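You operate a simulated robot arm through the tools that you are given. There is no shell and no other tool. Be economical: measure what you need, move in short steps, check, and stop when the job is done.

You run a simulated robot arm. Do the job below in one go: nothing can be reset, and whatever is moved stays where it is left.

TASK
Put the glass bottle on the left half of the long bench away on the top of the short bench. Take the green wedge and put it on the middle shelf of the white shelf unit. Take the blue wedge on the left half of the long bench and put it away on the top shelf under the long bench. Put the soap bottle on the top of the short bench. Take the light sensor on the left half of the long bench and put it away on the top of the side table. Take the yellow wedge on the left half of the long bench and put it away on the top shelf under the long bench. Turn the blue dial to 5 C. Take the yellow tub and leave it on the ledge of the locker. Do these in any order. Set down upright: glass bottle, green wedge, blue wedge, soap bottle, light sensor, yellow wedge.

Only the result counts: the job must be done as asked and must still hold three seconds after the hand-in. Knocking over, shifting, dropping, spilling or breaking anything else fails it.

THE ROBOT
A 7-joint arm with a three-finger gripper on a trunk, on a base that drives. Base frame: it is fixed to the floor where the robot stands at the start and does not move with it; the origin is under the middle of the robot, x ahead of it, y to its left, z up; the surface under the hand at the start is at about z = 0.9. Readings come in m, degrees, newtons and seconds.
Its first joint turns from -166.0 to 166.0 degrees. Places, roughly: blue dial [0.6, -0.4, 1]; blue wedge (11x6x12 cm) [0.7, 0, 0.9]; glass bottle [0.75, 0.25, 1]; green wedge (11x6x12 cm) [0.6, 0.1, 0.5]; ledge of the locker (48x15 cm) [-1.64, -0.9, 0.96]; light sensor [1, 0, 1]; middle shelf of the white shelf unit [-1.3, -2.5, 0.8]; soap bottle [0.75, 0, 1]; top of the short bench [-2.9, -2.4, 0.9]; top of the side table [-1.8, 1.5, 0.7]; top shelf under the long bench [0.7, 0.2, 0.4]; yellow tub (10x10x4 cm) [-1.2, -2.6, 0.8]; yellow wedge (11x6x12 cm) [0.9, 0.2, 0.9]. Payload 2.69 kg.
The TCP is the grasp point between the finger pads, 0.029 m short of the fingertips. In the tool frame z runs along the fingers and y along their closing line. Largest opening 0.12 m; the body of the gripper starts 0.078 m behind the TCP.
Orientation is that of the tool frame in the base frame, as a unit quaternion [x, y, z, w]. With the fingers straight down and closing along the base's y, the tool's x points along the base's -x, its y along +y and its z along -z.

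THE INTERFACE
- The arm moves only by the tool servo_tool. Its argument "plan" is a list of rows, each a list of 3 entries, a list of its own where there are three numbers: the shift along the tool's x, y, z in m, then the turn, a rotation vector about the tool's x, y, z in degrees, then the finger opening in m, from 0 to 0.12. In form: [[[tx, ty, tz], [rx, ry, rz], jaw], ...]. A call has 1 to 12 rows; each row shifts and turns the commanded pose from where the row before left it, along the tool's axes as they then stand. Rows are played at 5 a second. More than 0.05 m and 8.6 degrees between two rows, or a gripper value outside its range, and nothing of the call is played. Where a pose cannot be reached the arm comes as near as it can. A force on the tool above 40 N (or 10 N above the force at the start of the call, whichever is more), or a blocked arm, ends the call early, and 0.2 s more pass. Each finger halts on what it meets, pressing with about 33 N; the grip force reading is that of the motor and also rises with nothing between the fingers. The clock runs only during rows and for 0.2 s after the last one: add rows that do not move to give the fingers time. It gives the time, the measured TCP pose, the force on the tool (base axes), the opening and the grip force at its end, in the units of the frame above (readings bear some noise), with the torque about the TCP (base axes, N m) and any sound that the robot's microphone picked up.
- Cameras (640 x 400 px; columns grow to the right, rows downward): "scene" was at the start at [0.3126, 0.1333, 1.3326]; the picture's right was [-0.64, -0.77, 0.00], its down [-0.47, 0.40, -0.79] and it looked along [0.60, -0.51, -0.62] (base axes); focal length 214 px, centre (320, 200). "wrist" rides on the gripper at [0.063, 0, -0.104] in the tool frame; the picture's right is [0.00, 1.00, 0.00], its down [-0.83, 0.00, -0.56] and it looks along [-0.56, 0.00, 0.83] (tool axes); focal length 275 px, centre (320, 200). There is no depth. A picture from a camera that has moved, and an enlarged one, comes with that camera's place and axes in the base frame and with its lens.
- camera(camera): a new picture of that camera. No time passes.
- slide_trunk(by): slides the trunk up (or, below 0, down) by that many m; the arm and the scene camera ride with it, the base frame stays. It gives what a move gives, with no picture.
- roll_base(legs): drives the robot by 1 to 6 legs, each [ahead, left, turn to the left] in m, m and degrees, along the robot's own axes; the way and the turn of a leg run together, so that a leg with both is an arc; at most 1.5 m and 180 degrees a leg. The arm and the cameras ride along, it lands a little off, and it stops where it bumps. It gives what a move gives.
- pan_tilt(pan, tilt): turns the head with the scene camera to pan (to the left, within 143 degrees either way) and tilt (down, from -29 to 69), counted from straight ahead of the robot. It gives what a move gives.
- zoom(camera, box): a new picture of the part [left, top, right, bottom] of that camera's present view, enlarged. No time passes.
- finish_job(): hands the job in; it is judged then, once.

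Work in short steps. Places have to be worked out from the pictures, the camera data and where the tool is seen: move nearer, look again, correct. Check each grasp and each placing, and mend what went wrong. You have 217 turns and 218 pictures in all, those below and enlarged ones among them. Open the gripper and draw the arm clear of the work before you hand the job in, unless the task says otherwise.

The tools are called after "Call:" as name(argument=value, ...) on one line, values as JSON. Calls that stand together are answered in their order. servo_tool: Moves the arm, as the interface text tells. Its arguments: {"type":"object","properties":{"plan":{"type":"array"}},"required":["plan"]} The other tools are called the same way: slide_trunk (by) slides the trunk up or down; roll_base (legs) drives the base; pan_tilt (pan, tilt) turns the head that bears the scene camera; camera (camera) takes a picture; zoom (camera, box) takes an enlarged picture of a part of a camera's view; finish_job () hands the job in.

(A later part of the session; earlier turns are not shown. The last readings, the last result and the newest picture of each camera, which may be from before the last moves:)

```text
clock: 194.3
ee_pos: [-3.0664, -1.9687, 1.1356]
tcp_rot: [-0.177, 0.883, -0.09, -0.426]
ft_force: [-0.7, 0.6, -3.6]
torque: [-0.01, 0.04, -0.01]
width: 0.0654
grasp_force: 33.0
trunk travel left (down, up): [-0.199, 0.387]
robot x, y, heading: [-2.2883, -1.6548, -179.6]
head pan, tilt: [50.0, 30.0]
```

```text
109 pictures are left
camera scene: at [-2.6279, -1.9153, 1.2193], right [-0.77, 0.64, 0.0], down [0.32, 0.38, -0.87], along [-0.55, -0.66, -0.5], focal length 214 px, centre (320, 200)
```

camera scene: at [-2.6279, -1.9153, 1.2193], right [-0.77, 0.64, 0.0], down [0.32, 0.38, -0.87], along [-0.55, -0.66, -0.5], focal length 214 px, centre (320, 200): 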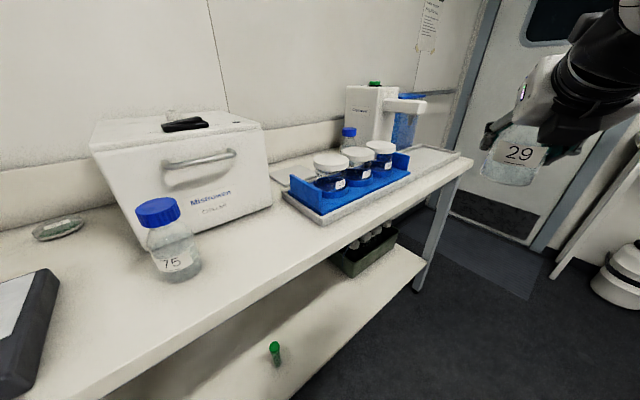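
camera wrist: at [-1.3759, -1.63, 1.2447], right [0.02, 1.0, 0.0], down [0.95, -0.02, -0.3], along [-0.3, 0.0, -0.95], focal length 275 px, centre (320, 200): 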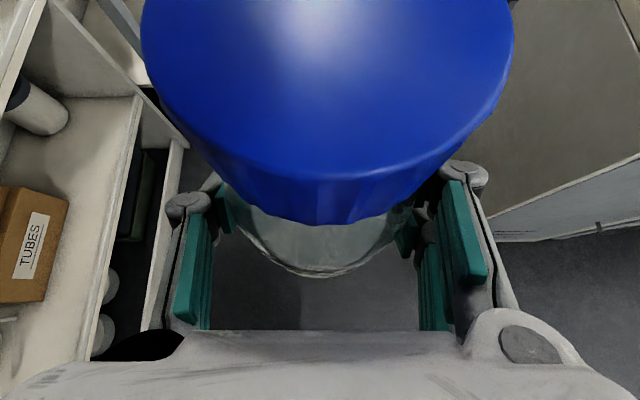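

Continue the arc ~30° while shortening radius by 5 cm, to end over (-2.775,-2.27).

Call:
servo_tool(plan=[[[-0.0047, -0.0468, -0.0058], [2.58, 0, -2.056], 0.05], [[-0.0047, -0.0468, -0.0058], [2.58, 0, -2.056], 0.05], [[-0.0047, -0.0468, -0.0058], [2.58, 0, -2.056], 0.05], [[-0.0047, -0.0468, -0.0058], [2.58, 0, -2.056], 0.05], [[-0.0047, -0.0468, -0.0058], [2.58, 0, -2.056], 0.05], [[-0.0047, -0.0468, -0.0058], [2.58, 0, -2.056], 0.05], [[-0.0047, -0.0468, -0.0058], [2.58, 0, -2.056], 0.05], [[-0.0047, -0.0468, -0.0058], [2.58, 0, -2.056], 0.05], [[-0.0047, -0.0468, -0.0058], [2.58, 0, -2.056], 0.05], [[0, 0, 0], [0, 0, 0], 0.05]])

Call:
camera(camera="scene")

Call:
camera(camera="wrist")

```text
clock: 196.5
ee_pos: [-2.7674, -2.2656, 1.1358]
tcp_rot: [-0.397, 0.807, -0.196, -0.39]
ft_force: [-0.4, -0.1, -3.6]
torque: [0.03, 0.02, -0.01]
width: 0.0654
grasp_force: 33.2
trunk travel left (down, up): [-0.199, 0.387]
robot x, y, heading: [-2.2857, -1.6534, -179.7]
head pan, tilt: [50.0, 30.0]
```

```text
108 pictures are left
camera scene: at [-2.6278, -1.9154, 1.2193], right [-0.77, 0.64, 0.0], down [0.32, 0.38, -0.87], along [-0.55, -0.66, -0.5], focal length 214 px, centre (320, 200)
```

scene: 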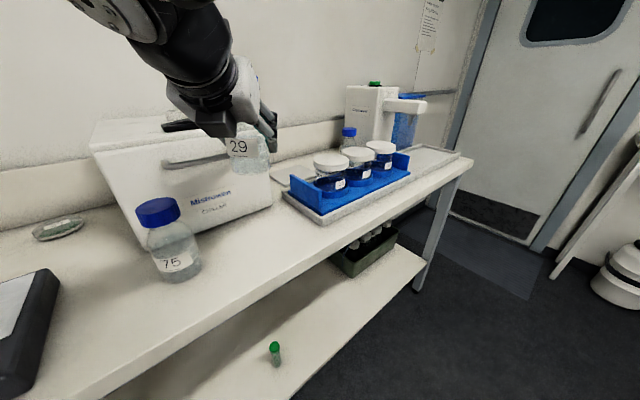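

```text
107 pictures are left
camera wrist: at [-2.7412, -2.232, 1.2493], right [-0.8, 0.61, 0.0], down [0.58, 0.76, -0.31], along [-0.19, -0.25, -0.95], focal length 275 px, centre (320, 200)
```

wrist: 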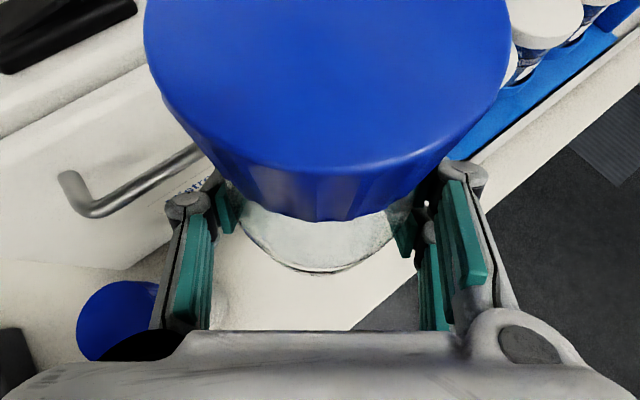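

Positioned well. Lower by trunk 0.16.

Call:
slide_trunk(by=-0.155)

Call:
zoom(camera="scene", box=[100, 60, 440, 280])

```text
clock: 198.3
ee_pos: [-2.7691, -2.2658, 0.9807]
tcp_rot: [-0.395, 0.808, -0.194, -0.391]
ft_force: [1.1, -0.2, -3.8]
torque: [-0.02, 0.0, 0.01]
width: 0.0651
grasp_force: 33.1
trunk travel left (down, up): [-0.044, 0.542]
robot x, y, heading: [-2.2843, -1.657, -179.5]
head pan, tilt: [50.0, 30.0]
```

```text
1.82 times, centred on (270, 170) of scene
camera zoom: at [-2.6408, -1.9156, 1.0635], right [-0.77, 0.64, 0.0], down [0.32, 0.39, -0.87], along [-0.55, -0.67, -0.5], focal length 390 px, centre (411, 254)
```

zoom: 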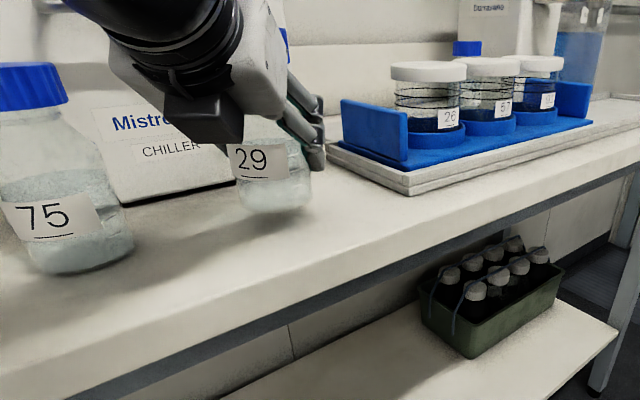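

Call:
slide_trunk(by=-0.012)

Call:
slide_trunk(by=-0.006)

```text
clock: 198.9
ee_pos: [-2.776, -2.2655, 0.9646]
tcp_rot: [-0.391, 0.812, -0.19, -0.39]
ft_force: [0.6, -0.7, -3.1]
torque: [-0.03, 0.02, 0.02]
width: 0.0653
grasp_force: 33.2
trunk travel left (down, up): [-0.032, 0.554]
robot x, y, heading: [-2.287, -1.6525, -179.9]
head pan, tilt: [50.0, 30.0]
```

```text
clock: 199.4
ee_pos: [-2.78, -2.265, 0.9606]
tcp_rot: [-0.389, 0.812, -0.19, -0.391]
ft_force: [0.6, -2.2, 5.6]
torque: [-0.02, 0.1, 0.02]
width: 0.0655
grasp_force: 33.2
trunk travel left (down, up): [-0.026, 0.56]
robot x, y, heading: [-2.2888, -1.6539, -179.8]
head pan, tilt: [50.0, 30.0]
```

Contact made. Release.

Call:
servo_tool(plan=[[[0, 0, 0], [0, 0, 0], 0.075], [[0, 0, 0], [0, 0, 0], 0.09], [[0, 0, 0], [0, 0, 0], 0.1], [[0, 0, 0], [0, 0, 0], 0.1]])

Call:
camera(camera="wrist")

Call:
camera(camera="scene")

```text
clock: 200.4
ee_pos: [-2.7783, -2.2641, 0.9582]
tcp_rot: [-0.391, 0.811, -0.19, -0.391]
ft_force: [0.1, 0.2, -0.1]
torque: [0.0, -0.01, 0.01]
width: 0.0999
grasp_force: 0.1
trunk travel left (down, up): [-0.026, 0.56]
robot x, y, heading: [-2.2867, -1.6512, -179.7]
head pan, tilt: [50.0, 30.0]
```

```text
105 pictures are left
camera wrist: at [-2.7523, -2.2326, 1.0723], right [-0.78, 0.62, 0.0], down [0.59, 0.75, -0.3], along [-0.19, -0.24, -0.95], focal length 275 px, centre (320, 200)
```

wrist: 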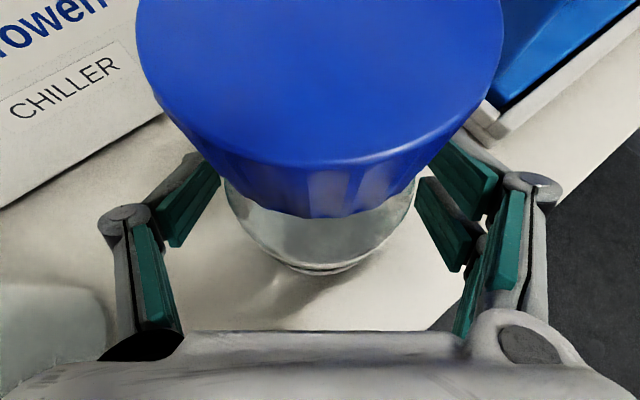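

```text
104 pictures are left
camera scene: at [-2.6378, -1.9162, 1.0434], right [-0.78, 0.62, 0.0], down [0.33, 0.41, -0.85], along [-0.53, -0.67, -0.52], focal length 214 px, centre (320, 200)
```

scene: 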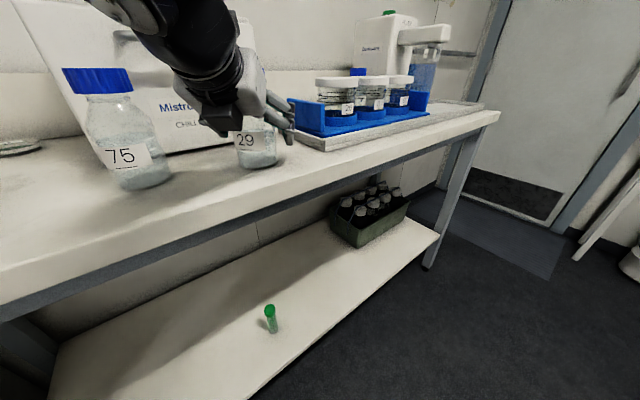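

Bottle stands upright. Withdraw horizontally, raise, and swing the arm back.

Call:
servo_tool(plan=[[[-0.028, 0, -0.035], [0, 0, 0], 0.1], [[-0.028, 0, -0.035], [0, 0, 0], 0.1], [[-0.028, 0, -0.035], [0, 0, 0], 0.1], [[0, 0, 0], [0, 0, 0], 0.1]])

Call:
slide_trunk(by=0.16)

Call:
camera(camera="scene")

```text
clock: 201.3
ee_pos: [-2.8042, -2.1528, 0.9655]
tcp_rot: [-0.299, 0.851, -0.163, -0.4]
ft_force: [1.0, 0.9, -0.1]
torque: [-0.03, 0.05, -0.01]
width: 0.1001
grasp_force: 0.2
trunk travel left (down, up): [-0.026, 0.56]
robot x, y, heading: [-2.2868, -1.655, -179.9]
head pan, tilt: [50.0, 30.0]
stopped in row 4: the arm was blocked; the commanded pose is now the measured one
```

```text
clock: 203.1
ee_pos: [-2.8019, -2.1542, 1.1263]
tcp_rot: [-0.303, 0.849, -0.165, -0.4]
ft_force: [-0.3, 0.7, -0.4]
torque: [-0.03, -0.01, 0.01]
width: 0.0998
grasp_force: 0.0
trunk travel left (down, up): [-0.186, 0.4]
robot x, y, heading: [-2.2865, -1.6543, -179.8]
head pan, tilt: [50.0, 30.0]
```

```text
103 pictures are left
camera scene: at [-2.6599, -1.8632, 1.2018], right [-0.19, 0.98, 0.0], down [0.53, 0.1, -0.84], along [-0.82, -0.16, -0.54], focal length 214 px, centre (320, 200)
```

scene: 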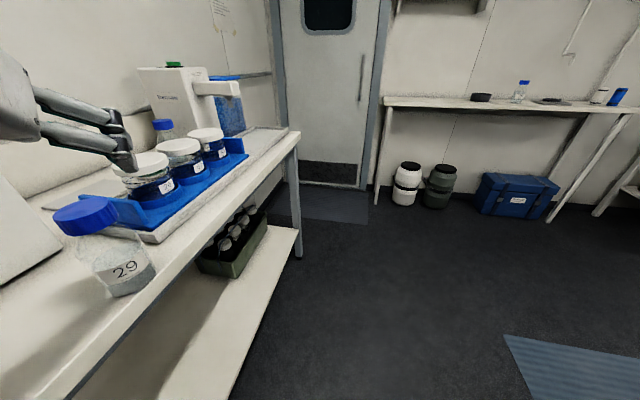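

Withdrawn (elbow touched the head but fine). Swing the arm back right while extending.

Call:
servo_tool(plan=[[[0.0054, 0.046, 0.0067], [-2.74, 0, 2.18], 0.1], [[0.0054, 0.046, 0.0067], [-2.74, 0, 2.18], 0.1], [[0.0054, 0.046, 0.0067], [-2.74, 0, 2.18], 0.1], [[0.0054, 0.046, 0.0067], [-2.74, 0, 2.18], 0.1], [[0.0054, 0.046, 0.0067], [-2.74, 0, 2.18], 0.1], [[0.0054, 0.046, 0.0067], [-2.74, 0, 2.18], 0.1], [[0.0054, 0.046, 0.0067], [-2.74, 0, 2.18], 0.1], [[0.0054, 0.046, 0.0067], [-2.74, 0, 2.18], 0.1], [[0.0054, 0.046, 0.0067], [-2.74, 0, 2.18], 0.1], [[0.0054, 0.046, 0.0067], [-2.74, 0, 2.18], 0.1], [[0.0054, 0.046, 0.0067], [-2.74, 0, 2.18], 0.1], [[0.0054, 0.046, 0.0067], [-2.74, 0, 2.18], 0.1]])

Call:
pan_tilt(pan=60, tilt=30)

Call:
camera(camera="scene")

```text
clock: 205.7
ee_pos: [-3.0885, -1.6884, 1.1074]
tcp_rot: [0.015, 0.906, -0.003, -0.423]
ft_force: [0.4, 0.6, 0.4]
torque: [-0.03, 0.03, -0.02]
width: 0.1002
grasp_force: 0.1
trunk travel left (down, up): [-0.186, 0.4]
robot x, y, heading: [-2.288, -1.6562, -179.9]
head pan, tilt: [50.0, 30.0]
```

```text
clock: 206.4
ee_pos: [-3.0877, -1.6879, 1.1071]
tcp_rot: [0.015, 0.906, -0.004, -0.422]
ft_force: [0.5, -0.1, -0.4]
torque: [0.02, 0.02, -0.01]
width: 0.0999
grasp_force: 0.0
trunk travel left (down, up): [-0.186, 0.4]
robot x, y, heading: [-2.2812, -1.6531, -180.0]
head pan, tilt: [60.0, 30.0]
```

```text
102 pictures are left
camera scene: at [-2.6175, -1.9243, 1.2063], right [-0.87, 0.5, 0.0], down [0.25, 0.43, -0.87], along [-0.43, -0.75, -0.5], focal length 214 px, centre (320, 200)
```

scene: 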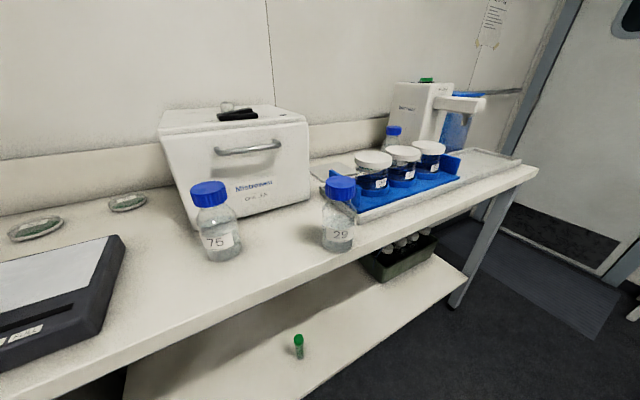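

Bottle 29 stands upright between 75 and the tray. Drive back to the long bench.

Call:
roll_base(legs=[[-1.5, 0, 0], [-0.25, 0, 0], [0, 0, -179.8], [0, 1.5, 0]])

Call:
pan_tilt(pan=-5, tilt=35)

Call:
camera(camera="scene")

Call:
camera(camera="wrist")

```text
clock: 229.8
ee_pos: [0.3067, -0.1253, 1.1073]
tcp_rot: [0.906, -0.025, 0.422, 0.002]
ft_force: [-0.1, 0.5, 0.2]
torque: [0.02, 0.0, 0.0]
width: 0.1002
grasp_force: 0.1
trunk travel left (down, up): [-0.186, 0.4]
robot x, y, heading: [-0.4976, -0.1402, -0.9]
head pan, tilt: [60.0, 30.0]
```

```text
clock: 231.1
ee_pos: [0.3075, -0.1251, 1.1064]
tcp_rot: [0.906, -0.025, 0.423, 0.001]
ft_force: [0.1, 0.6, 0.0]
torque: [-0.01, 0.0, 0.01]
width: 0.1
grasp_force: 0.1
trunk travel left (down, up): [-0.186, 0.4]
robot x, y, heading: [-0.4941, -0.1417, -0.9]
head pan, tilt: [-5.0, 35.0]
```

```text
101 pictures are left
camera scene: at [-0.1139, 0.0332, 1.1985], right [-0.11, -0.99, 0.0], down [-0.57, 0.06, -0.82], along [0.81, -0.09, -0.57], focal length 214 px, centre (320, 200)
```

scene: 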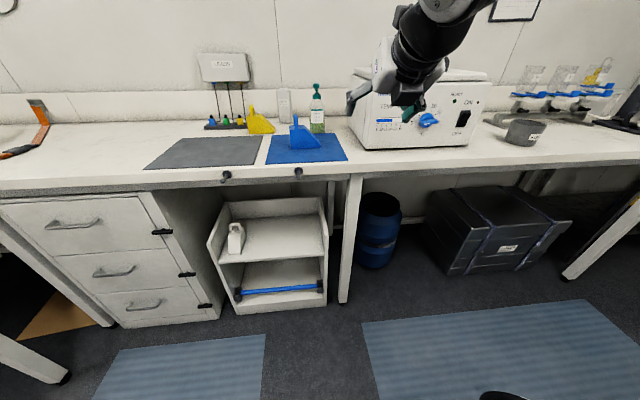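

```text
100 pictures are left
camera wrist: at [0.2684, -0.1259, 1.222], right [-0.04, -1.0, -0.02], down [-0.96, 0.05, -0.28], along [0.28, 0.0, -0.96], focal length 275 px, centre (320, 200)
```

wrist: 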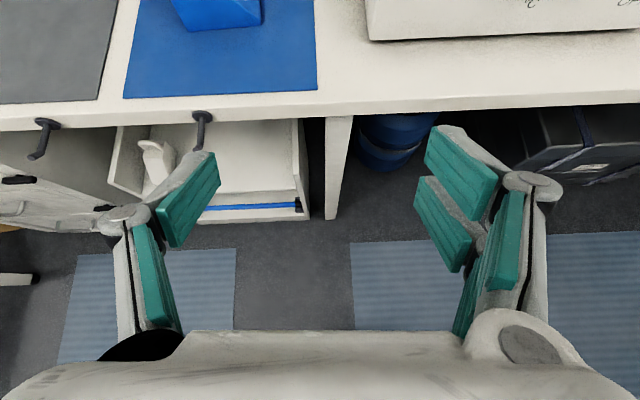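

Raise the trunk, move closer, and pitch the tool straight down to take the blue wedge from above.

Call:
slide_trunk(by=0.14)

Call:
roll_base(legs=[[0.3, 0.14, 0.9]])

Call:
servo_tool(plan=[[[0, 0, 0], [0, -8.3, 0], 0.1], [[0, 0, 0], [0, -8.3, 0], 0.1], [[0, 0, 0], [0, -8.3, 0], 0.1], [[0, 0, 0], [0, -8.3, 0], 0.1], [[0, 0, 0], [0, -8.3, 0], 0.1], [[0, 0, 0], [0, -8.3, 0], 0.1], [[0, 0, 0], [0, 0, 0], 0.1]])

Call:
camera(camera="wrist")

Call:
camera(camera="scene")

```text
clock: 232.8
ee_pos: [0.3072, -0.1257, 1.2461]
tcp_rot: [0.906, -0.025, 0.423, 0.001]
ft_force: [-0.3, 0.2, -0.7]
torque: [0.01, -0.02, 0.01]
width: 0.1002
grasp_force: 0.0
trunk travel left (down, up): [-0.326, 0.26]
robot x, y, heading: [-0.4957, -0.1413, -1.1]
head pan, tilt: [-5.0, 35.0]
```

```text
clock: 235.0
ee_pos: [0.612, 0.0213, 1.2485]
tcp_rot: [0.906, -0.019, 0.423, -0.002]
ft_force: [-0.9, 0.4, -0.2]
torque: [-0.04, 0.01, 0.01]
width: 0.1003
grasp_force: 0.0
trunk travel left (down, up): [-0.326, 0.26]
robot x, y, heading: [-0.1909, -0.0049, -0.4]
head pan, tilt: [-5.0, 35.0]
```

```text
clock: 236.6
ee_pos: [0.6115, 0.0209, 1.2469]
tcp_rot: [1.0, -0.016, 0.001, -0.009]
ft_force: [-0.3, 0.1, 0.6]
torque: [0.05, -0.02, 0.02]
width: 0.1001
grasp_force: 0.0
trunk travel left (down, up): [-0.326, 0.26]
robot x, y, heading: [-0.188, -0.0045, -0.2]
head pan, tilt: [-5.0, 35.0]
```

```text
99 pictures are left
camera wrist: at [0.6752, 0.017, 1.3511], right [-0.03, -1.0, -0.02], down [-0.83, 0.01, 0.55], along [-0.55, 0.03, -0.83], focal length 275 px, centre (320, 200)
```

wrist: 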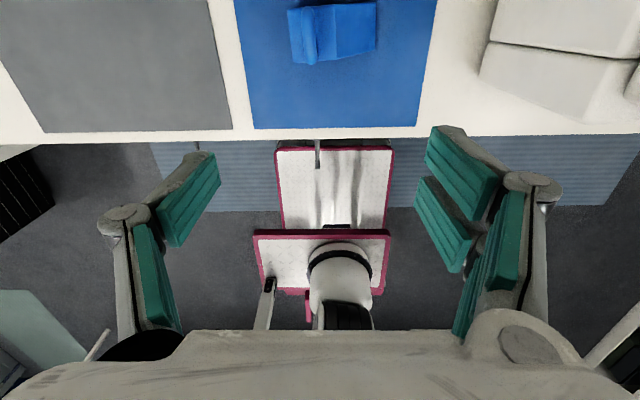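

```text
98 pictures are left
camera scene: at [0.1443, 0.1745, 1.3381], right [-0.09, -1.0, 0.0], down [-0.57, 0.05, -0.82], along [0.82, -0.08, -0.57], focal length 214 px, centre (320, 200)
```

scene: 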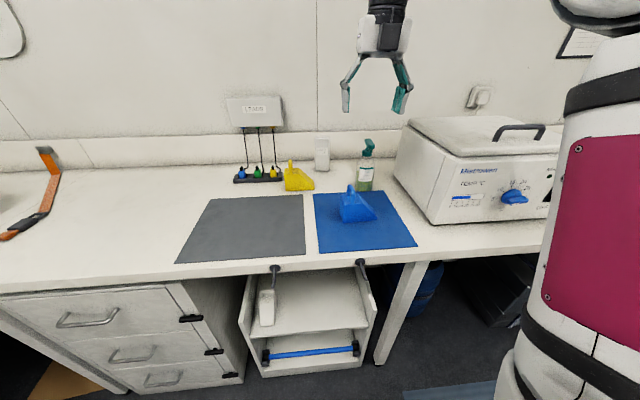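

Tool-down works. Rotate tool ~95° counter-clockwise (rz negative) to align the jaws with the wedge's 6 cm thickness, and see if joints allow it.

Call:
servo_tool(plan=[[[0.008, 0, 0], [0, 0, -7.9], 0.1], [[0, 0, 0], [0, 0, -7.9], 0.1], [[0, 0, 0], [0, 0, -7.9], 0.1], [[0, 0, 0], [0, 0, -7.9], 0.1], [[0, 0, 0], [0, 0, -7.9], 0.1], [[0, 0, 0], [0, 0, -7.9], 0.1], [[0, 0, 0], [0, 0, -7.9], 0.1], [[0, 0, 0], [0, 0, -7.9], 0.1], [[0, 0, 0], [0, 0, -7.9], 0.1], [[0, 0, 0], [0, 0, -7.9], 0.1], [[0, 0, 0], [0, 0, -7.9], 0.1], [[0, 0, 0], [0, 0, -7.9], 0.1]])

Call:
camera(camera="wrist")

```text
clock: 239.2
ee_pos: [0.4302, 0.1426, 1.1144]
tcp_rot: [0.689, 0.725, 0.01, -0.007]
ft_force: [-1.3, 0.5, 0.4]
torque: [0.01, -0.01, 0.03]
width: 0.0999
grasp_force: 0.0
out of reach, approached as far as the arm can: row 5, 6, 7, 8, 9, 10, 11, 12
trunk travel left (down, up): [-0.326, 0.26]
robot x, y, heading: [-0.1895, -0.0035, -0.3]
head pan, tilt: [-5.0, 35.0]
```

```text
97 pictures are left
camera wrist: at [0.4258, 0.2025, 1.2195], right [1.0, 0.06, 0.0], down [0.04, -0.84, 0.54], along [0.03, -0.54, -0.84], focal length 275 px, centre (320, 200)
```

wrist: 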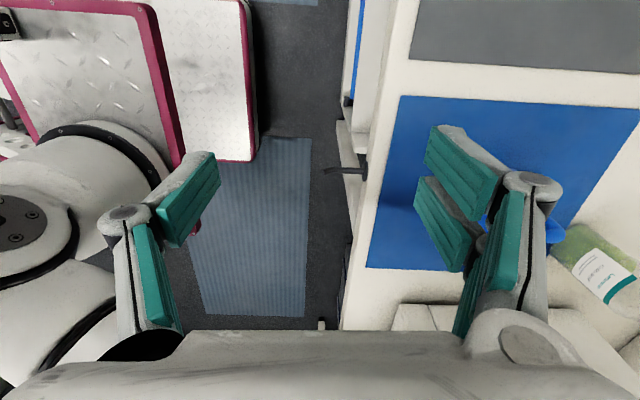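

Orientation reached but TCP displaced to (0.43,0.14). Test whether I can move forward from here.

Call:
servo_tool(plan=[[[0, 0.04, 0], [0, 0, 0], 0.1], [[0, 0.04, 0], [0, 0, 0], 0.1], [[0, 0.04, 0], [0, 0, 0], 0.1], [[0, 0, 0], [0, 0, 0], 0.1]])

```text
clock: 240.2
ee_pos: [0.4574, 0.1816, 1.0834]
tcp_rot: [0.689, 0.725, 0.009, -0.005]
ft_force: [-0.3, -0.5, 0.2]
torque: [0.0, -0.01, 0.01]
width: 0.0999
grasp_force: 0.0
out of reach, approached as far as the arm can: row 1, 2, 3
trunk travel left (down, up): [-0.326, 0.26]
robot x, y, heading: [-0.1903, -0.0064, -0.4]
head pan, tilt: [-5.0, 35.0]
```

That direction hits a joint limit, so I'll use the opposite yaw: rotate back +90 first, then continue to +85.

Call:
servo_tool(plan=[[[0, 0, -0.02], [0, 0, 8.2], 0.1], [[0, 0, -0.02], [0, 0, 8.2], 0.1], [[0, 0, -0.02], [0, 0, 8.2], 0.1], [[0, 0, -0.02], [0, 0, 8.2], 0.1], [[0, 0, -0.02], [0, 0, 8.2], 0.1], [[0, 0, -0.02], [0, 0, 8.2], 0.1], [[0, 0, -0.02], [0, 0, 8.2], 0.1], [[0, 0, 0], [0, 0, 8.2], 0.1], [[0, 0, 0], [0, 0, 8.2], 0.1], [[0, 0, 0], [0, 0, 8.2], 0.1], [[0, 0, 0], [0, 0, 8.2], 0.1], [[0, 0, 0], [0, 0, 4], 0.1]])

Call:
servo_tool(plan=[[[0, 0, 0], [0, 0, 8.2], 0.1], [[0, 0, 0], [0, 0, 8.2], 0.1], [[0, 0, 0], [0, 0, 8.2], 0.1], [[0, 0, 0], [0, 0, 8.2], 0.1], [[0, 0, 0], [0, 0, 8.2], 0.1], [[0, 0, 0], [0, 0, 8.2], 0.1], [[0, 0, 0], [0, 0, 8.2], 0.1], [[0, 0, 0], [0, 0, 8.2], 0.1], [[0, 0, 0], [0, 0, 8.2], 0.1], [[0, 0, 0], [0, 0, 8.2], 0.1], [[0, 0, 0], [0, 0, 3.5], 0.1], [[0, 0, 0], [0, 0, 0], 0.1]])

Call:
camera(camera="wrist")

```text
clock: 242.8
ee_pos: [0.457, 0.1781, 1.2248]
tcp_rot: [1.0, -0.013, 0.001, -0.009]
ft_force: [0.2, 0.2, -1.2]
torque: [0.02, 0.05, 0.02]
width: 0.1001
grasp_force: 0.1
trunk travel left (down, up): [-0.326, 0.26]
robot x, y, heading: [-0.1901, -0.0029, -0.2]
head pan, tilt: [-5.0, 35.0]
```

```text
clock: 245.4
ee_pos: [0.4576, 0.1793, 1.2241]
tcp_rot: [0.726, -0.687, -0.005, -0.008]
ft_force: [-0.2, 0.3, 0.6]
torque: [0.01, -0.03, -0.02]
width: 0.1
grasp_force: 0.1
trunk travel left (down, up): [-0.326, 0.26]
robot x, y, heading: [-0.1951, -0.0032, -0.2]
head pan, tilt: [-5.0, 35.0]
```

```text
96 pictures are left
camera wrist: at [0.4609, 0.1126, 1.3274], right [-1.0, -0.06, 0.0], down [-0.05, 0.82, 0.57], along [-0.03, 0.57, -0.82], focal length 275 px, centre (320, 200)
```

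wrist: 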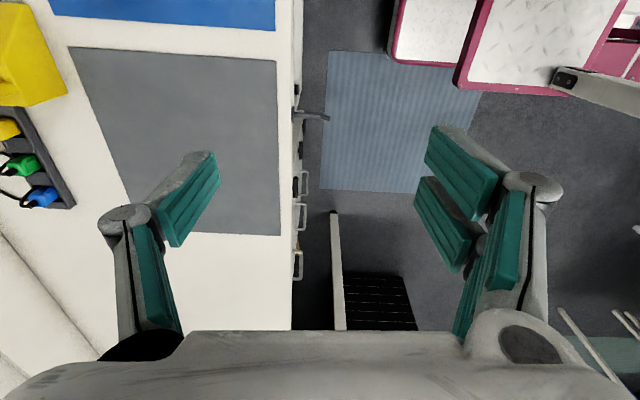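

Aligned with the other yaw. Move the TCP over the blue wedge (≈(0.662,0.005)).

Call:
servo_tool(plan=[[[0.031, -0.0325, 0], [0, 0, 0], 0.1], [[0.031, -0.0325, 0], [0, 0, 0], 0.1], [[0.031, -0.0325, 0], [0, 0, 0], 0.1], [[0.031, -0.0325, 0], [0, 0, 0], 0.1], [[0.031, -0.0325, 0], [0, 0, 0], 0.1], [[0.031, -0.0325, 0], [0, 0, 0], 0.1], [[0, 0, 0.03], [0, 0, 0], 0.1], [[0, 0, 0.03], [0, 0, 0], 0.1], [[0, 0, 0], [0, 0, 0], 0.1]])

Call:
camera(camera="wrist")

Call:
camera(camera="scene")

```text
clock: 247.4
ee_pos: [0.6621, 0.0042, 1.1631]
tcp_rot: [0.726, -0.687, -0.006, -0.009]
ft_force: [-1.3, 0.7, 0.1]
torque: [-0.03, 0.0, 0.0]
width: 0.1
grasp_force: 0.1
trunk travel left (down, up): [-0.326, 0.26]
robot x, y, heading: [-0.1903, -0.0012, -0.7]
head pan, tilt: [-5.0, 35.0]
```

```text
95 pictures are left
camera wrist: at [0.6655, -0.0615, 1.2647], right [-1.0, -0.06, -0.01], down [-0.05, 0.82, 0.57], along [-0.03, 0.57, -0.82], focal length 275 px, centre (320, 200)
```

wrist: 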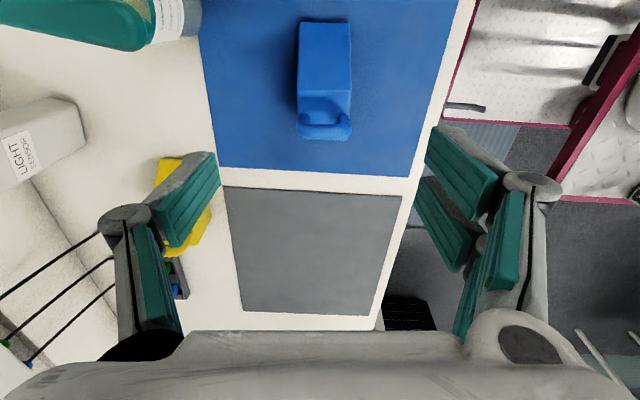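

```text
94 pictures are left
camera scene: at [0.1443, 0.1746, 1.3381], right [-0.09, -1.0, 0.0], down [-0.57, 0.05, -0.82], along [0.82, -0.08, -0.57], focal length 214 px, centre (320, 200)
```

scene: 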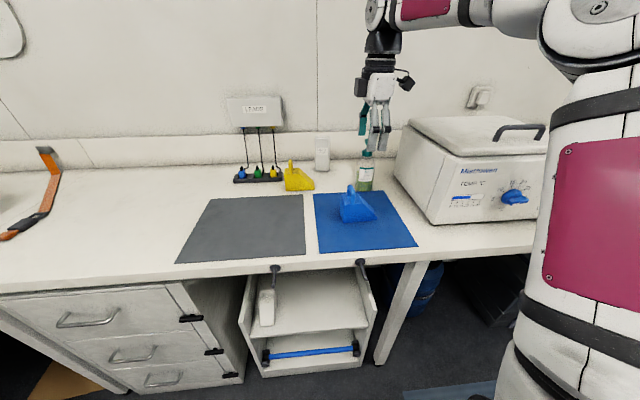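

Wedge centred between the fingers (x≈0.66). Shift 1 cm toward -y (away from handle) and descend to z≈0.942.

Call:
servo_tool(plan=[[[0.01, 0.001, 0.03], [0, 0, 0], 0.1], [[0, 0, 0.045], [0, 0, 0], 0.1], [[0, 0, 0.045], [0, 0, 0], 0.1], [[0, 0, 0.04], [0, 0, 0], 0.1], [[0, 0, 0], [0, 0, 0], 0.1]])

Call:
camera(camera="wrist")

Call:
zoom(camera="scene", box=[290, 60, 470, 260])

```text
clock: 248.6
ee_pos: [0.6602, -0.0022, 1.002]
tcp_rot: [0.726, -0.687, -0.005, -0.009]
ft_force: [0.4, -0.1, 0.8]
torque: [0.04, -0.02, 0.0]
width: 0.1
grasp_force: 0.0
trunk travel left (down, up): [-0.326, 0.26]
robot x, y, heading: [-0.1922, -0.0034, -0.4]
head pan, tilt: [-5.0, 35.0]
```

```text
93 pictures are left
camera wrist: at [0.6656, -0.0687, 1.1044], right [-1.0, -0.06, -0.01], down [-0.05, 0.82, 0.57], along [-0.03, 0.57, -0.82], focal length 275 px, centre (320, 200)
```

wrist: 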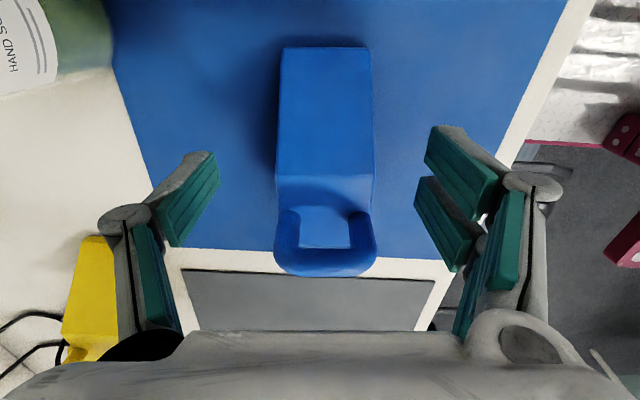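

```text
2.00 times, centred on (380, 160) of scene
camera zoom: at [0.1442, 0.1746, 1.3382], right [-0.09, -1.0, 0.0], down [-0.57, 0.05, -0.82], along [0.82, -0.08, -0.57], focal length 429 px, centre (200, 280)
```

zoom: 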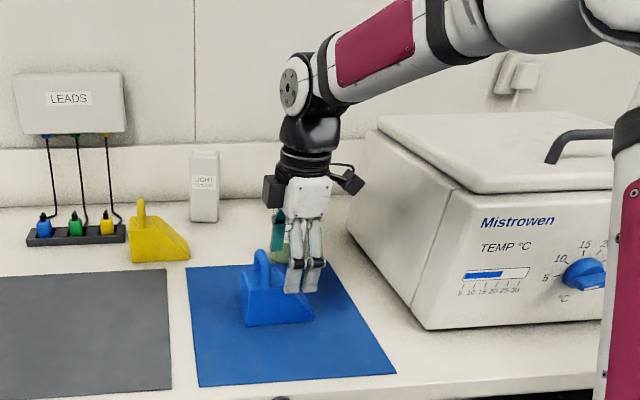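

Call:
servo_tool(plan=[[[0, 0, 0.03], [0, 0, 0], 0.1], [[0, 0, 0.028], [0, 0, 0], 0.1], [[0, 0, 0], [0, 0, 0], 0.1]])

Call:
camera(camera="wrist")

Call:
zoom(camera="scene", box=[290, 60, 470, 260])

```text
clock: 249.4
ee_pos: [0.6629, -0.0016, 0.944]
tcp_rot: [0.726, -0.687, -0.005, -0.008]
ft_force: [-1.3, 1.0, -0.1]
torque: [0.03, -0.01, 0.01]
width: 0.0997
grasp_force: 0.2
trunk travel left (down, up): [-0.326, 0.26]
robot x, y, heading: [-0.1897, -0.0058, 0.0]
head pan, tilt: [-5.0, 35.0]
```

```text
91 pictures are left
camera wrist: at [0.6666, -0.0669, 1.0466], right [-1.0, -0.06, 0.0], down [-0.05, 0.82, 0.57], along [-0.03, 0.57, -0.82], focal length 275 px, centre (320, 200)
```

wrist: 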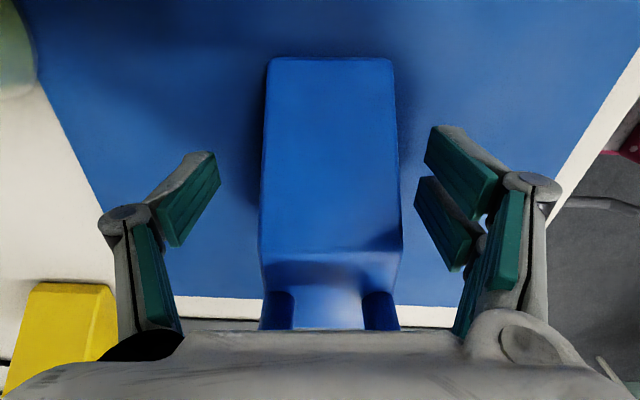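

```text
2.00 times, centred on (380, 160) of scene
camera zoom: at [0.1442, 0.1747, 1.3382], right [-0.09, -1.0, 0.0], down [-0.57, 0.05, -0.82], along [0.82, -0.08, -0.57], focal length 429 px, centre (200, 280)
```

zoom: 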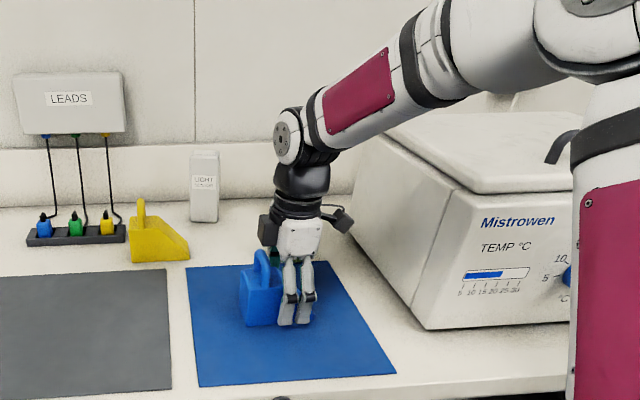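

Close on the wedge and lift slightly.

Call:
servo_tool(plan=[[[-0.006, 0, -0.002], [0, 0, 0], 0.08], [[0, 0, 0], [0, 0, 0], 0.06], [[0, 0, 0], [0, 0, 0], 0.04], [[0, 0, 0], [0, 0, 0], 0.03], [[0, 0, -0.02], [0, 0, 0], 0.03], [[0, 0, -0.02], [0, 0, 0], 0.03], [[0, 0, 0], [0, 0, 0], 0.03]])

Call:
zoom(camera="scene", box=[290, 60, 470, 260])

```text
clock: 251.0
ee_pos: [0.6615, 0.0037, 0.9867]
tcp_rot: [0.727, -0.687, -0.006, -0.008]
ft_force: [0.1, 0.5, -2.0]
torque: [-0.03, 0.01, 0.01]
width: 0.0555
grasp_force: 33.6
trunk travel left (down, up): [-0.326, 0.26]
robot x, y, heading: [-0.1937, -0.0078, -0.1]
head pan, tilt: [-5.0, 35.0]
```

```text
2.00 times, centred on (380, 160) of scene
camera zoom: at [0.1444, 0.1747, 1.3381], right [-0.09, -1.0, 0.0], down [-0.57, 0.05, -0.82], along [0.82, -0.08, -0.57], focal length 429 px, centre (200, 280)
```

zoom: 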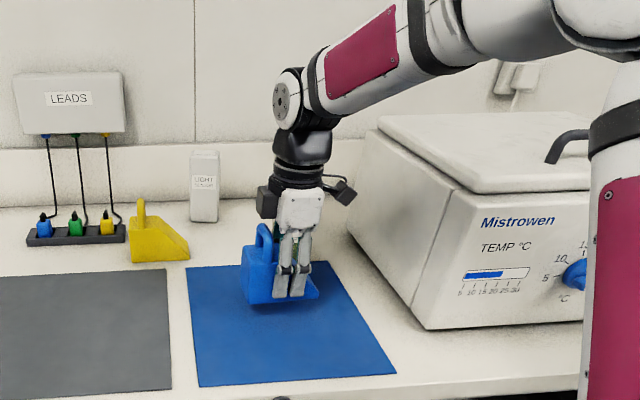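

Lifted. Move 4 cm toward robot, then rotate the wedge ~87° clockwise so its handle points away.

Call:
servo_tool(plan=[[[0, 0.04, -0.02], [0, 0, 0], 0.03], [[0, 0, 0], [0, 0, 7.87], 0.03], [[0, 0, 0], [0, 0, 7.87], 0.03], [[0, 0, 0], [0, 0, 7.87], 0.03], [[0, 0, 0], [0, 0, 7.87], 0.03], [[0, 0, 0], [0, 0, 7.87], 0.03], [[0, 0, 0], [0, 0, 7.87], 0.03], [[0, 0, 0], [0, 0, 7.87], 0.03], [[0, 0, 0], [0, 0, 7.87], 0.03], [[0, 0, 0], [0, 0, 7.87], 0.03], [[0, 0, 0], [0, 0, 7.87], 0.03], [[0, 0, 0], [0, 0, 7.87], 0.03]])

Call:
camera(camera="scene")

Call:
camera(camera="wrist")

```text
clock: 253.6
ee_pos: [0.6233, 0.0013, 1.0067]
tcp_rot: [-0.056, 0.998, 0.009, 0.002]
ft_force: [0.7, 0.1, -3.1]
torque: [0.01, 0.04, 0.02]
width: 0.0555
grasp_force: 32.9
trunk travel left (down, up): [-0.326, 0.26]
robot x, y, heading: [-0.1904, -0.0045, -0.2]
head pan, tilt: [-5.0, 35.0]
```

```text
88 pictures are left
camera scene: at [0.1444, 0.1747, 1.3381], right [-0.09, -1.0, 0.0], down [-0.57, 0.05, -0.82], along [0.82, -0.08, -0.57], focal length 214 px, centre (320, 200)
```

scene: 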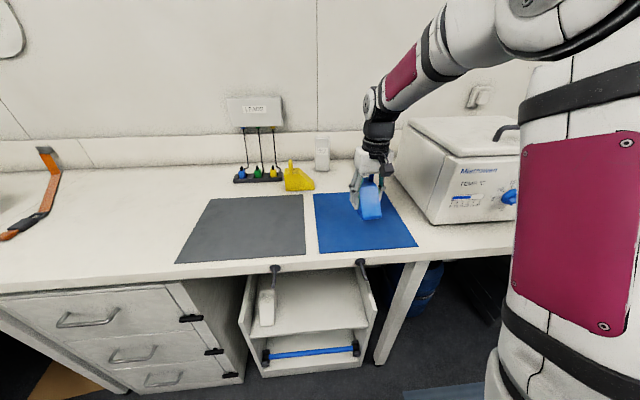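

```text
87 pictures are left
camera wrist: at [0.5598, -0.009, 1.1094], right [-0.12, 0.99, 0.02], down [0.82, 0.09, 0.56], along [0.56, 0.08, -0.83], focal length 275 px, centre (320, 200)
```

wrist: 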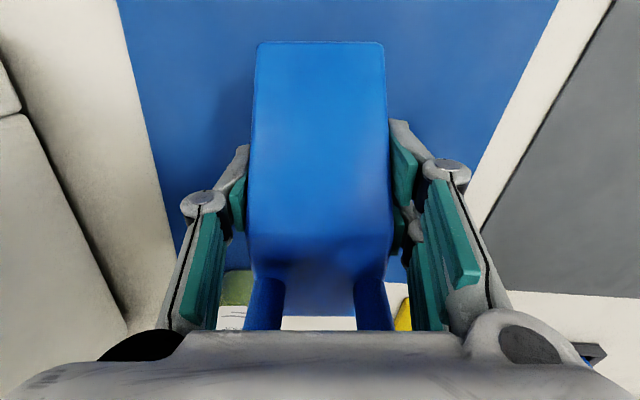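

Square up 6.5°, set the wedge down here, open and rise.

Call:
servo_tool(plan=[[[0, 0, 0], [0, 0, 6.5], 0.03], [[0, 0, 0.03], [0, 0, 0], 0.03], [[0, 0, 0.027], [0, 0, 0], 0.03], [[0, 0, 0.004], [0, 0, 0], 0.03], [[0, 0, 0], [0, 0, 0], 0.06], [[0, 0, 0], [0, 0, 0], 0.1], [[0, 0, 0], [0, 0, 0], 0.1], [[0, 0, -0.04], [0, 0, 0], 0.1], [[0, 0, -0.04], [0, 0, 0], 0.1], [[0, 0, -0.04], [0, 0, 0], 0.1], [[0, 0, -0.04], [0, 0, 0], 0.1]])

Call:
camera(camera="wrist")

Call:
zoom(camera="scene", box=[250, 60, 470, 260])

```text
clock: 256.0
ee_pos: [0.6221, -0.0011, 1.1059]
tcp_rot: [-0.002, 1.0, 0.009, 0.002]
ft_force: [-0.4, -0.4, 0.7]
torque: [0.02, 0.03, 0.01]
width: 0.0999
grasp_force: 0.1
trunk travel left (down, up): [-0.326, 0.26]
robot x, y, heading: [-0.1898, -0.0031, -0.5]
head pan, tilt: [-5.0, 35.0]
```

```text
86 pictures are left
camera wrist: at [0.5584, -0.004, 1.2085], right [-0.01, 1.0, 0.02], down [0.83, 0.0, 0.56], along [0.56, 0.02, -0.83], focal length 275 px, centre (320, 200)
```

wrist: 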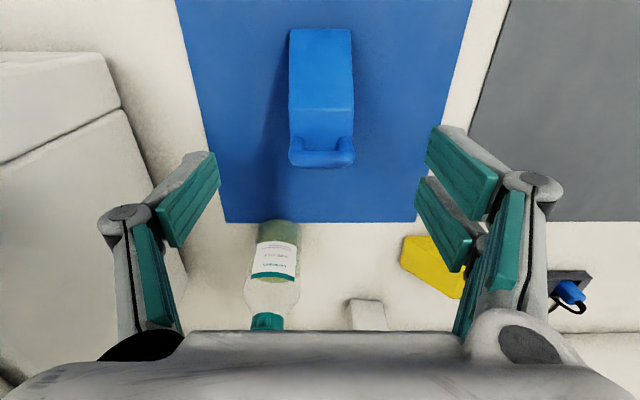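

```text
2.00 times, centred on (360, 160) of scene
camera zoom: at [0.1445, 0.1747, 1.3381], right [-0.09, -1.0, 0.0], down [-0.57, 0.05, -0.82], along [0.82, -0.08, -0.57], focal length 429 px, centre (240, 280)
```

zoom: 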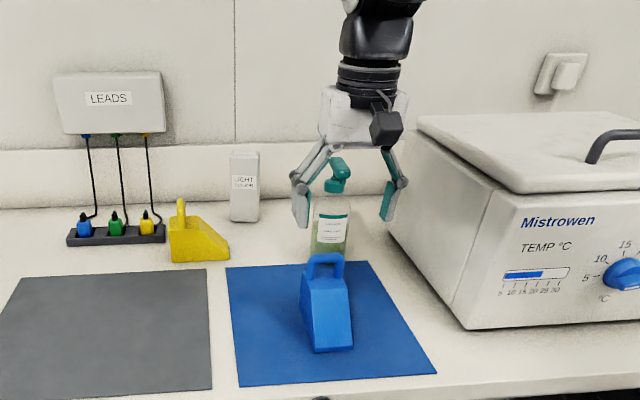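

Blue is now oriented properly. Do the same for the yellow wedge while tool-down: rotate -87°, move base 0.15 ahead and 0.1 left, and look.

Call:
servo_tool(plan=[[[0, 0, -0.02], [0, 0, -7.9], 0.1], [[0, 0, -0.02], [0, 0, -7.9], 0.1], [[0, 0, -0.02], [0, 0, -7.9], 0.1], [[0, 0, -0.02], [0, 0, -7.9], 0.1], [[0, 0, 0], [0, 0, -7.9], 0.1], [[0, 0, 0], [0, 0, -7.9], 0.1], [[0, 0, 0], [0, 0, -7.9], 0.1], [[0, 0, 0], [0, 0, -7.9], 0.1], [[0, 0, 0], [0, 0, -7.9], 0.1], [[0, 0, 0], [0, 0, -7.9], 0.1], [[0, 0, 0], [0, 0, -7.9], 0.1], [[0, 0, 0], [0, 0, 0], 0.1]])

Call:
roll_base(legs=[[0.15, 0.14, 0.4]])

Call:
camera(camera="wrist")

```text
clock: 258.6
ee_pos: [0.6216, -0.0023, 1.1851]
tcp_rot: [-0.69, 0.724, 0.006, 0.007]
ft_force: [0.2, -0.2, 0.3]
torque: [0.0, 0.0, 0.02]
width: 0.1001
grasp_force: 0.0
trunk travel left (down, up): [-0.326, 0.26]
robot x, y, heading: [-0.1912, -0.0001, -0.3]
head pan, tilt: [-5.0, 35.0]
```

```text
clock: 260.2
ee_pos: [0.7716, 0.1455, 1.1858]
tcp_rot: [-0.691, 0.722, 0.005, 0.007]
ft_force: [0.0, 0.6, 0.4]
torque: [0.0, -0.02, 0.02]
width: 0.0999
grasp_force: 0.1
trunk travel left (down, up): [-0.326, 0.26]
robot x, y, heading: [-0.0426, 0.138, 0.3]
head pan, tilt: [-5.0, 35.0]
```

```text
84 pictures are left
camera wrist: at [0.7698, 0.0798, 1.2876], right [-1.0, 0.04, 0.0], down [0.03, 0.82, 0.57], along [0.02, 0.57, -0.82], focal length 275 px, centre (320, 200)
```

wrist: 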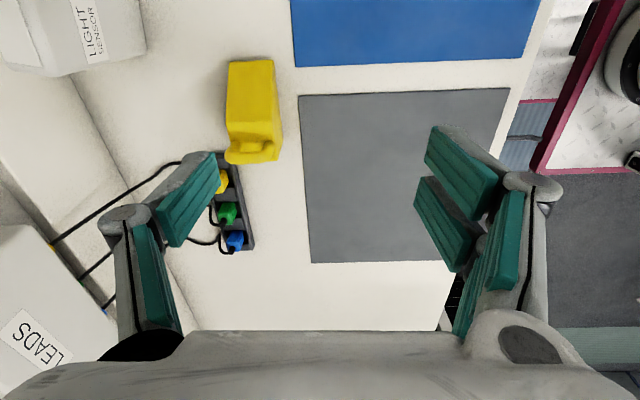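

Yellow wedge: body centre ≈(0.857,0.18), aligned. Move over it and descend part way.

Call:
servo_tool(plan=[[[-0.015, -0.028, 0], [0, 0, 0], 0.1], [[-0.015, -0.028, 0], [0, 0, 0], 0.1], [[-0.015, -0.028, 0], [0, 0, 0], 0.1], [[0, 0, 0.045], [0, 0, 0], 0.1], [[0, 0, 0.045], [0, 0, 0], 0.1], [[0, 0, 0.045], [0, 0, 0], 0.1], [[0, 0, 0.035], [0, 0, 0], 0.1], [[0, 0, 0], [0, 0, 0], 0.1]])

Call:
camera(camera="wrist")

Call:
zoom(camera="scene", box=[200, 40, 440, 240])

```text
clock: 262.0
ee_pos: [0.8594, 0.1914, 1.0158]
tcp_rot: [-0.691, 0.723, 0.005, 0.007]
ft_force: [-0.4, 0.5, 0.2]
torque: [-0.02, 0.0, 0.04]
width: 0.0999
grasp_force: 0.0
trunk travel left (down, up): [-0.326, 0.26]
robot x, y, heading: [-0.0365, 0.136, 0.2]
head pan, tilt: [-5.0, 35.0]
```

```text
83 pictures are left
camera wrist: at [0.8564, 0.1249, 1.1188], right [-1.0, 0.04, 0.0], down [0.03, 0.82, 0.57], along [0.03, 0.57, -0.82], focal length 275 px, centre (320, 200)
```

wrist: 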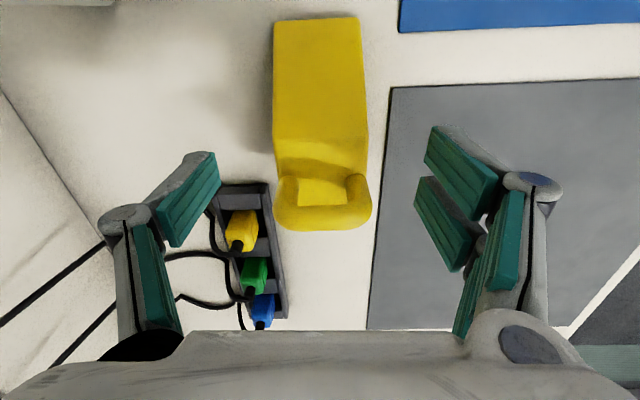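

```text
2.00 times, centred on (320, 140) of scene
camera zoom: at [0.2938, 0.3189, 1.3382], right [-0.09, -1.0, 0.0], down [-0.57, 0.05, -0.82], along [0.82, -0.07, -0.57], focal length 429 px, centre (320, 320)
```

zoom: 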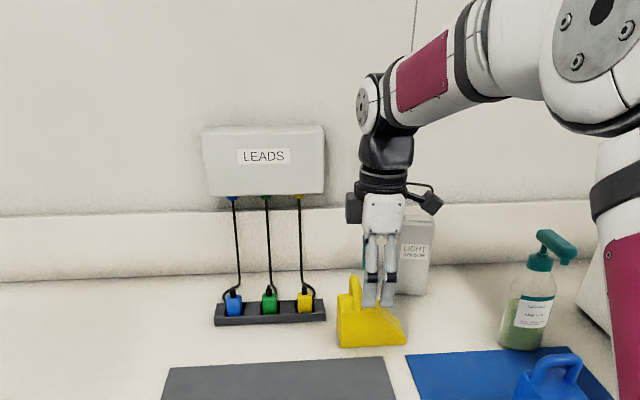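

Shift 2 cm toward -y so the palm clears the handle, then descend and close.

Call:
servo_tool(plan=[[[0.02, 0, 0.01], [0, 0, 0], 0.1], [[0, 0, 0.03], [0, 0, 0], 0.1], [[0, 0, 0.031], [0, 0, 0], 0.1], [[0, 0, 0], [0, 0, 0], 0.1]])

Call:
camera(camera="wrist")

Call:
zoom(camera="scene", box=[200, 40, 440, 240])

```text
clock: 263.0
ee_pos: [0.8597, 0.1716, 0.9457]
tcp_rot: [-0.692, 0.722, 0.005, 0.007]
ft_force: [0.8, 0.1, 0.7]
torque: [-0.01, 0.0, 0.01]
width: 0.1001
grasp_force: 0.1
trunk travel left (down, up): [-0.326, 0.26]
robot x, y, heading: [-0.039, 0.138, 0.3]
head pan, tilt: [-5.0, 35.0]
```

```text
81 pictures are left
camera wrist: at [0.8554, 0.1058, 1.0475], right [-1.0, 0.04, 0.0], down [0.03, 0.82, 0.57], along [0.02, 0.57, -0.82], focal length 275 px, centre (320, 200)
```

wrist: 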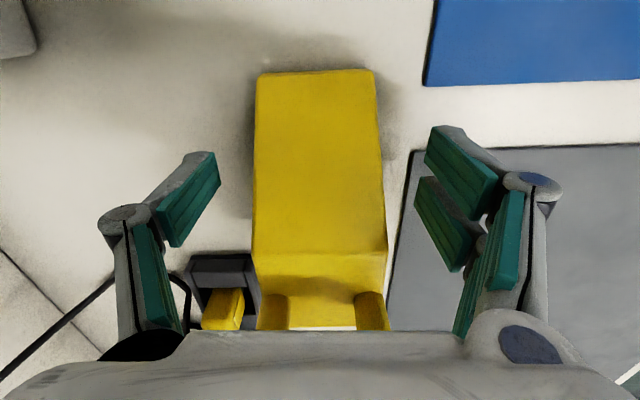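

```text
2.00 times, centred on (320, 140) of scene
camera zoom: at [0.2938, 0.3189, 1.3381], right [-0.09, -1.0, 0.0], down [-0.57, 0.05, -0.82], along [0.82, -0.07, -0.57], focal length 429 px, centre (320, 320)
```

zoom: 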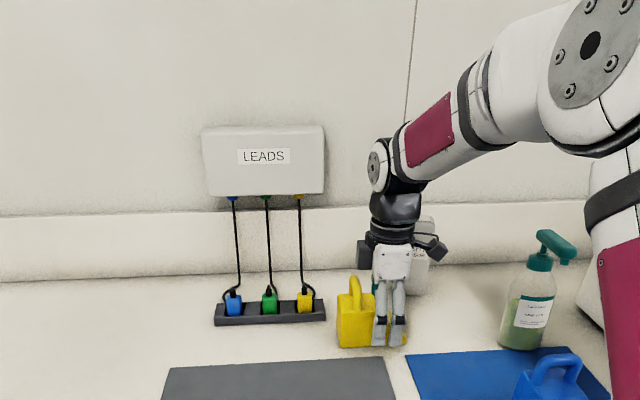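

Call:
servo_tool(plan=[[[-0.004, 0.002, -0.002], [0, 0, 0], 0.08], [[0, 0, 0], [0, 0, 0], 0.06], [[0, 0, 0], [0, 0, 0], 0.04], [[0, 0, 0], [0, 0, 0], 0.03], [[0, 0, -0.035], [0, 0, 0], 0.03], [[0, 0, -0.035], [0, 0, 0], 0.03], [[-0.0055, 0.046, 0], [0, 0, 0], 0.03], [[-0.0055, 0.046, 0], [0, 0, 0], 0.03], [[-0.0055, 0.046, 0], [0, 0, 0], 0.03], [[-0.0055, 0.046, 0], [0, 0, 0], 0.03], [[-0.0055, 0.046, 0], [0, 0, 0], 0.03], [[0, 0, 0], [0, 0, 0], 0.03]])

Call:
servo_tool(plan=[[[0, 0, 0], [0, 0, 8.3], 0.03], [[0, 0, 0], [0, 0, 8.3], 0.03], [[0, 0, 0], [0, 0, 8.3], 0.03], [[0, 0, 0], [0, 0, 8.3], 0.03], [[0, 0, 0], [0, 0, 8.3], 0.03], [[0, 0, 0], [0, 0, 8.3], 0.03], [[0, 0, 0], [0, 0, 8.3], 0.03], [[0, 0, 0], [0, 0, 8.3], 0.03], [[0, 0, 0], [0, 0, 8.3], 0.03], [[0, 0, 0], [0, 0, 8.3], 0.03], [[0, 0, 0], [0, 0, 4.5], 0.03], [[0, 0, 0], [0, 0, 0], 0.03]])

Call:
camera(camera="wrist")

Call:
camera(camera="scene")

```text
clock: 265.6
ee_pos: [0.6277, 0.2107, 1.0164]
tcp_rot: [-0.692, 0.722, 0.007, 0.007]
ft_force: [0.9, -0.4, -2.9]
torque: [-0.06, 0.03, 0.03]
width: 0.0556
grasp_force: 33.1
trunk travel left (down, up): [-0.326, 0.26]
robot x, y, heading: [-0.0409, 0.1379, 0.2]
head pan, tilt: [-5.0, 35.0]
```

```text
clock: 268.2
ee_pos: [0.6277, 0.2116, 1.0169]
tcp_rot: [0.001, 1.0, 0.01, 0.002]
ft_force: [-0.9, 0.2, -3.5]
torque: [0.02, 0.06, 0.0]
width: 0.0556
grasp_force: 33.1
trunk travel left (down, up): [-0.326, 0.26]
robot x, y, heading: [-0.0389, 0.1387, 0.0]
head pan, tilt: [-5.0, 35.0]
```

```text
79 pictures are left
camera wrist: at [0.5646, 0.2089, 1.12], right [0.0, 1.0, 0.02], down [0.83, -0.01, 0.56], along [0.56, 0.02, -0.83], focal length 275 px, centre (320, 200)
```

wrist: 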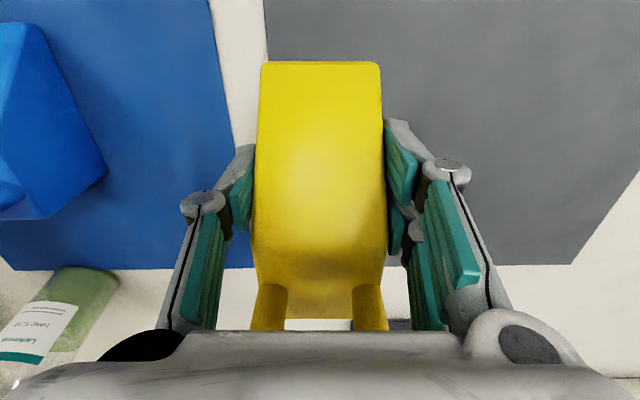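

```text
78 pictures are left
camera scene: at [0.2939, 0.3189, 1.3381], right [-0.09, -1.0, 0.0], down [-0.57, 0.05, -0.82], along [0.82, -0.07, -0.57], focal length 214 px, centre (320, 200)
```

scene: 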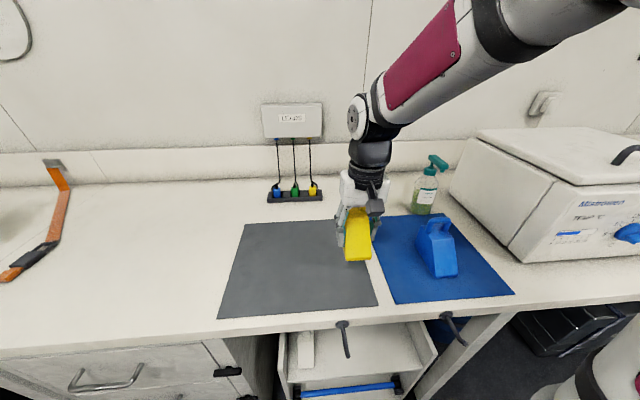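

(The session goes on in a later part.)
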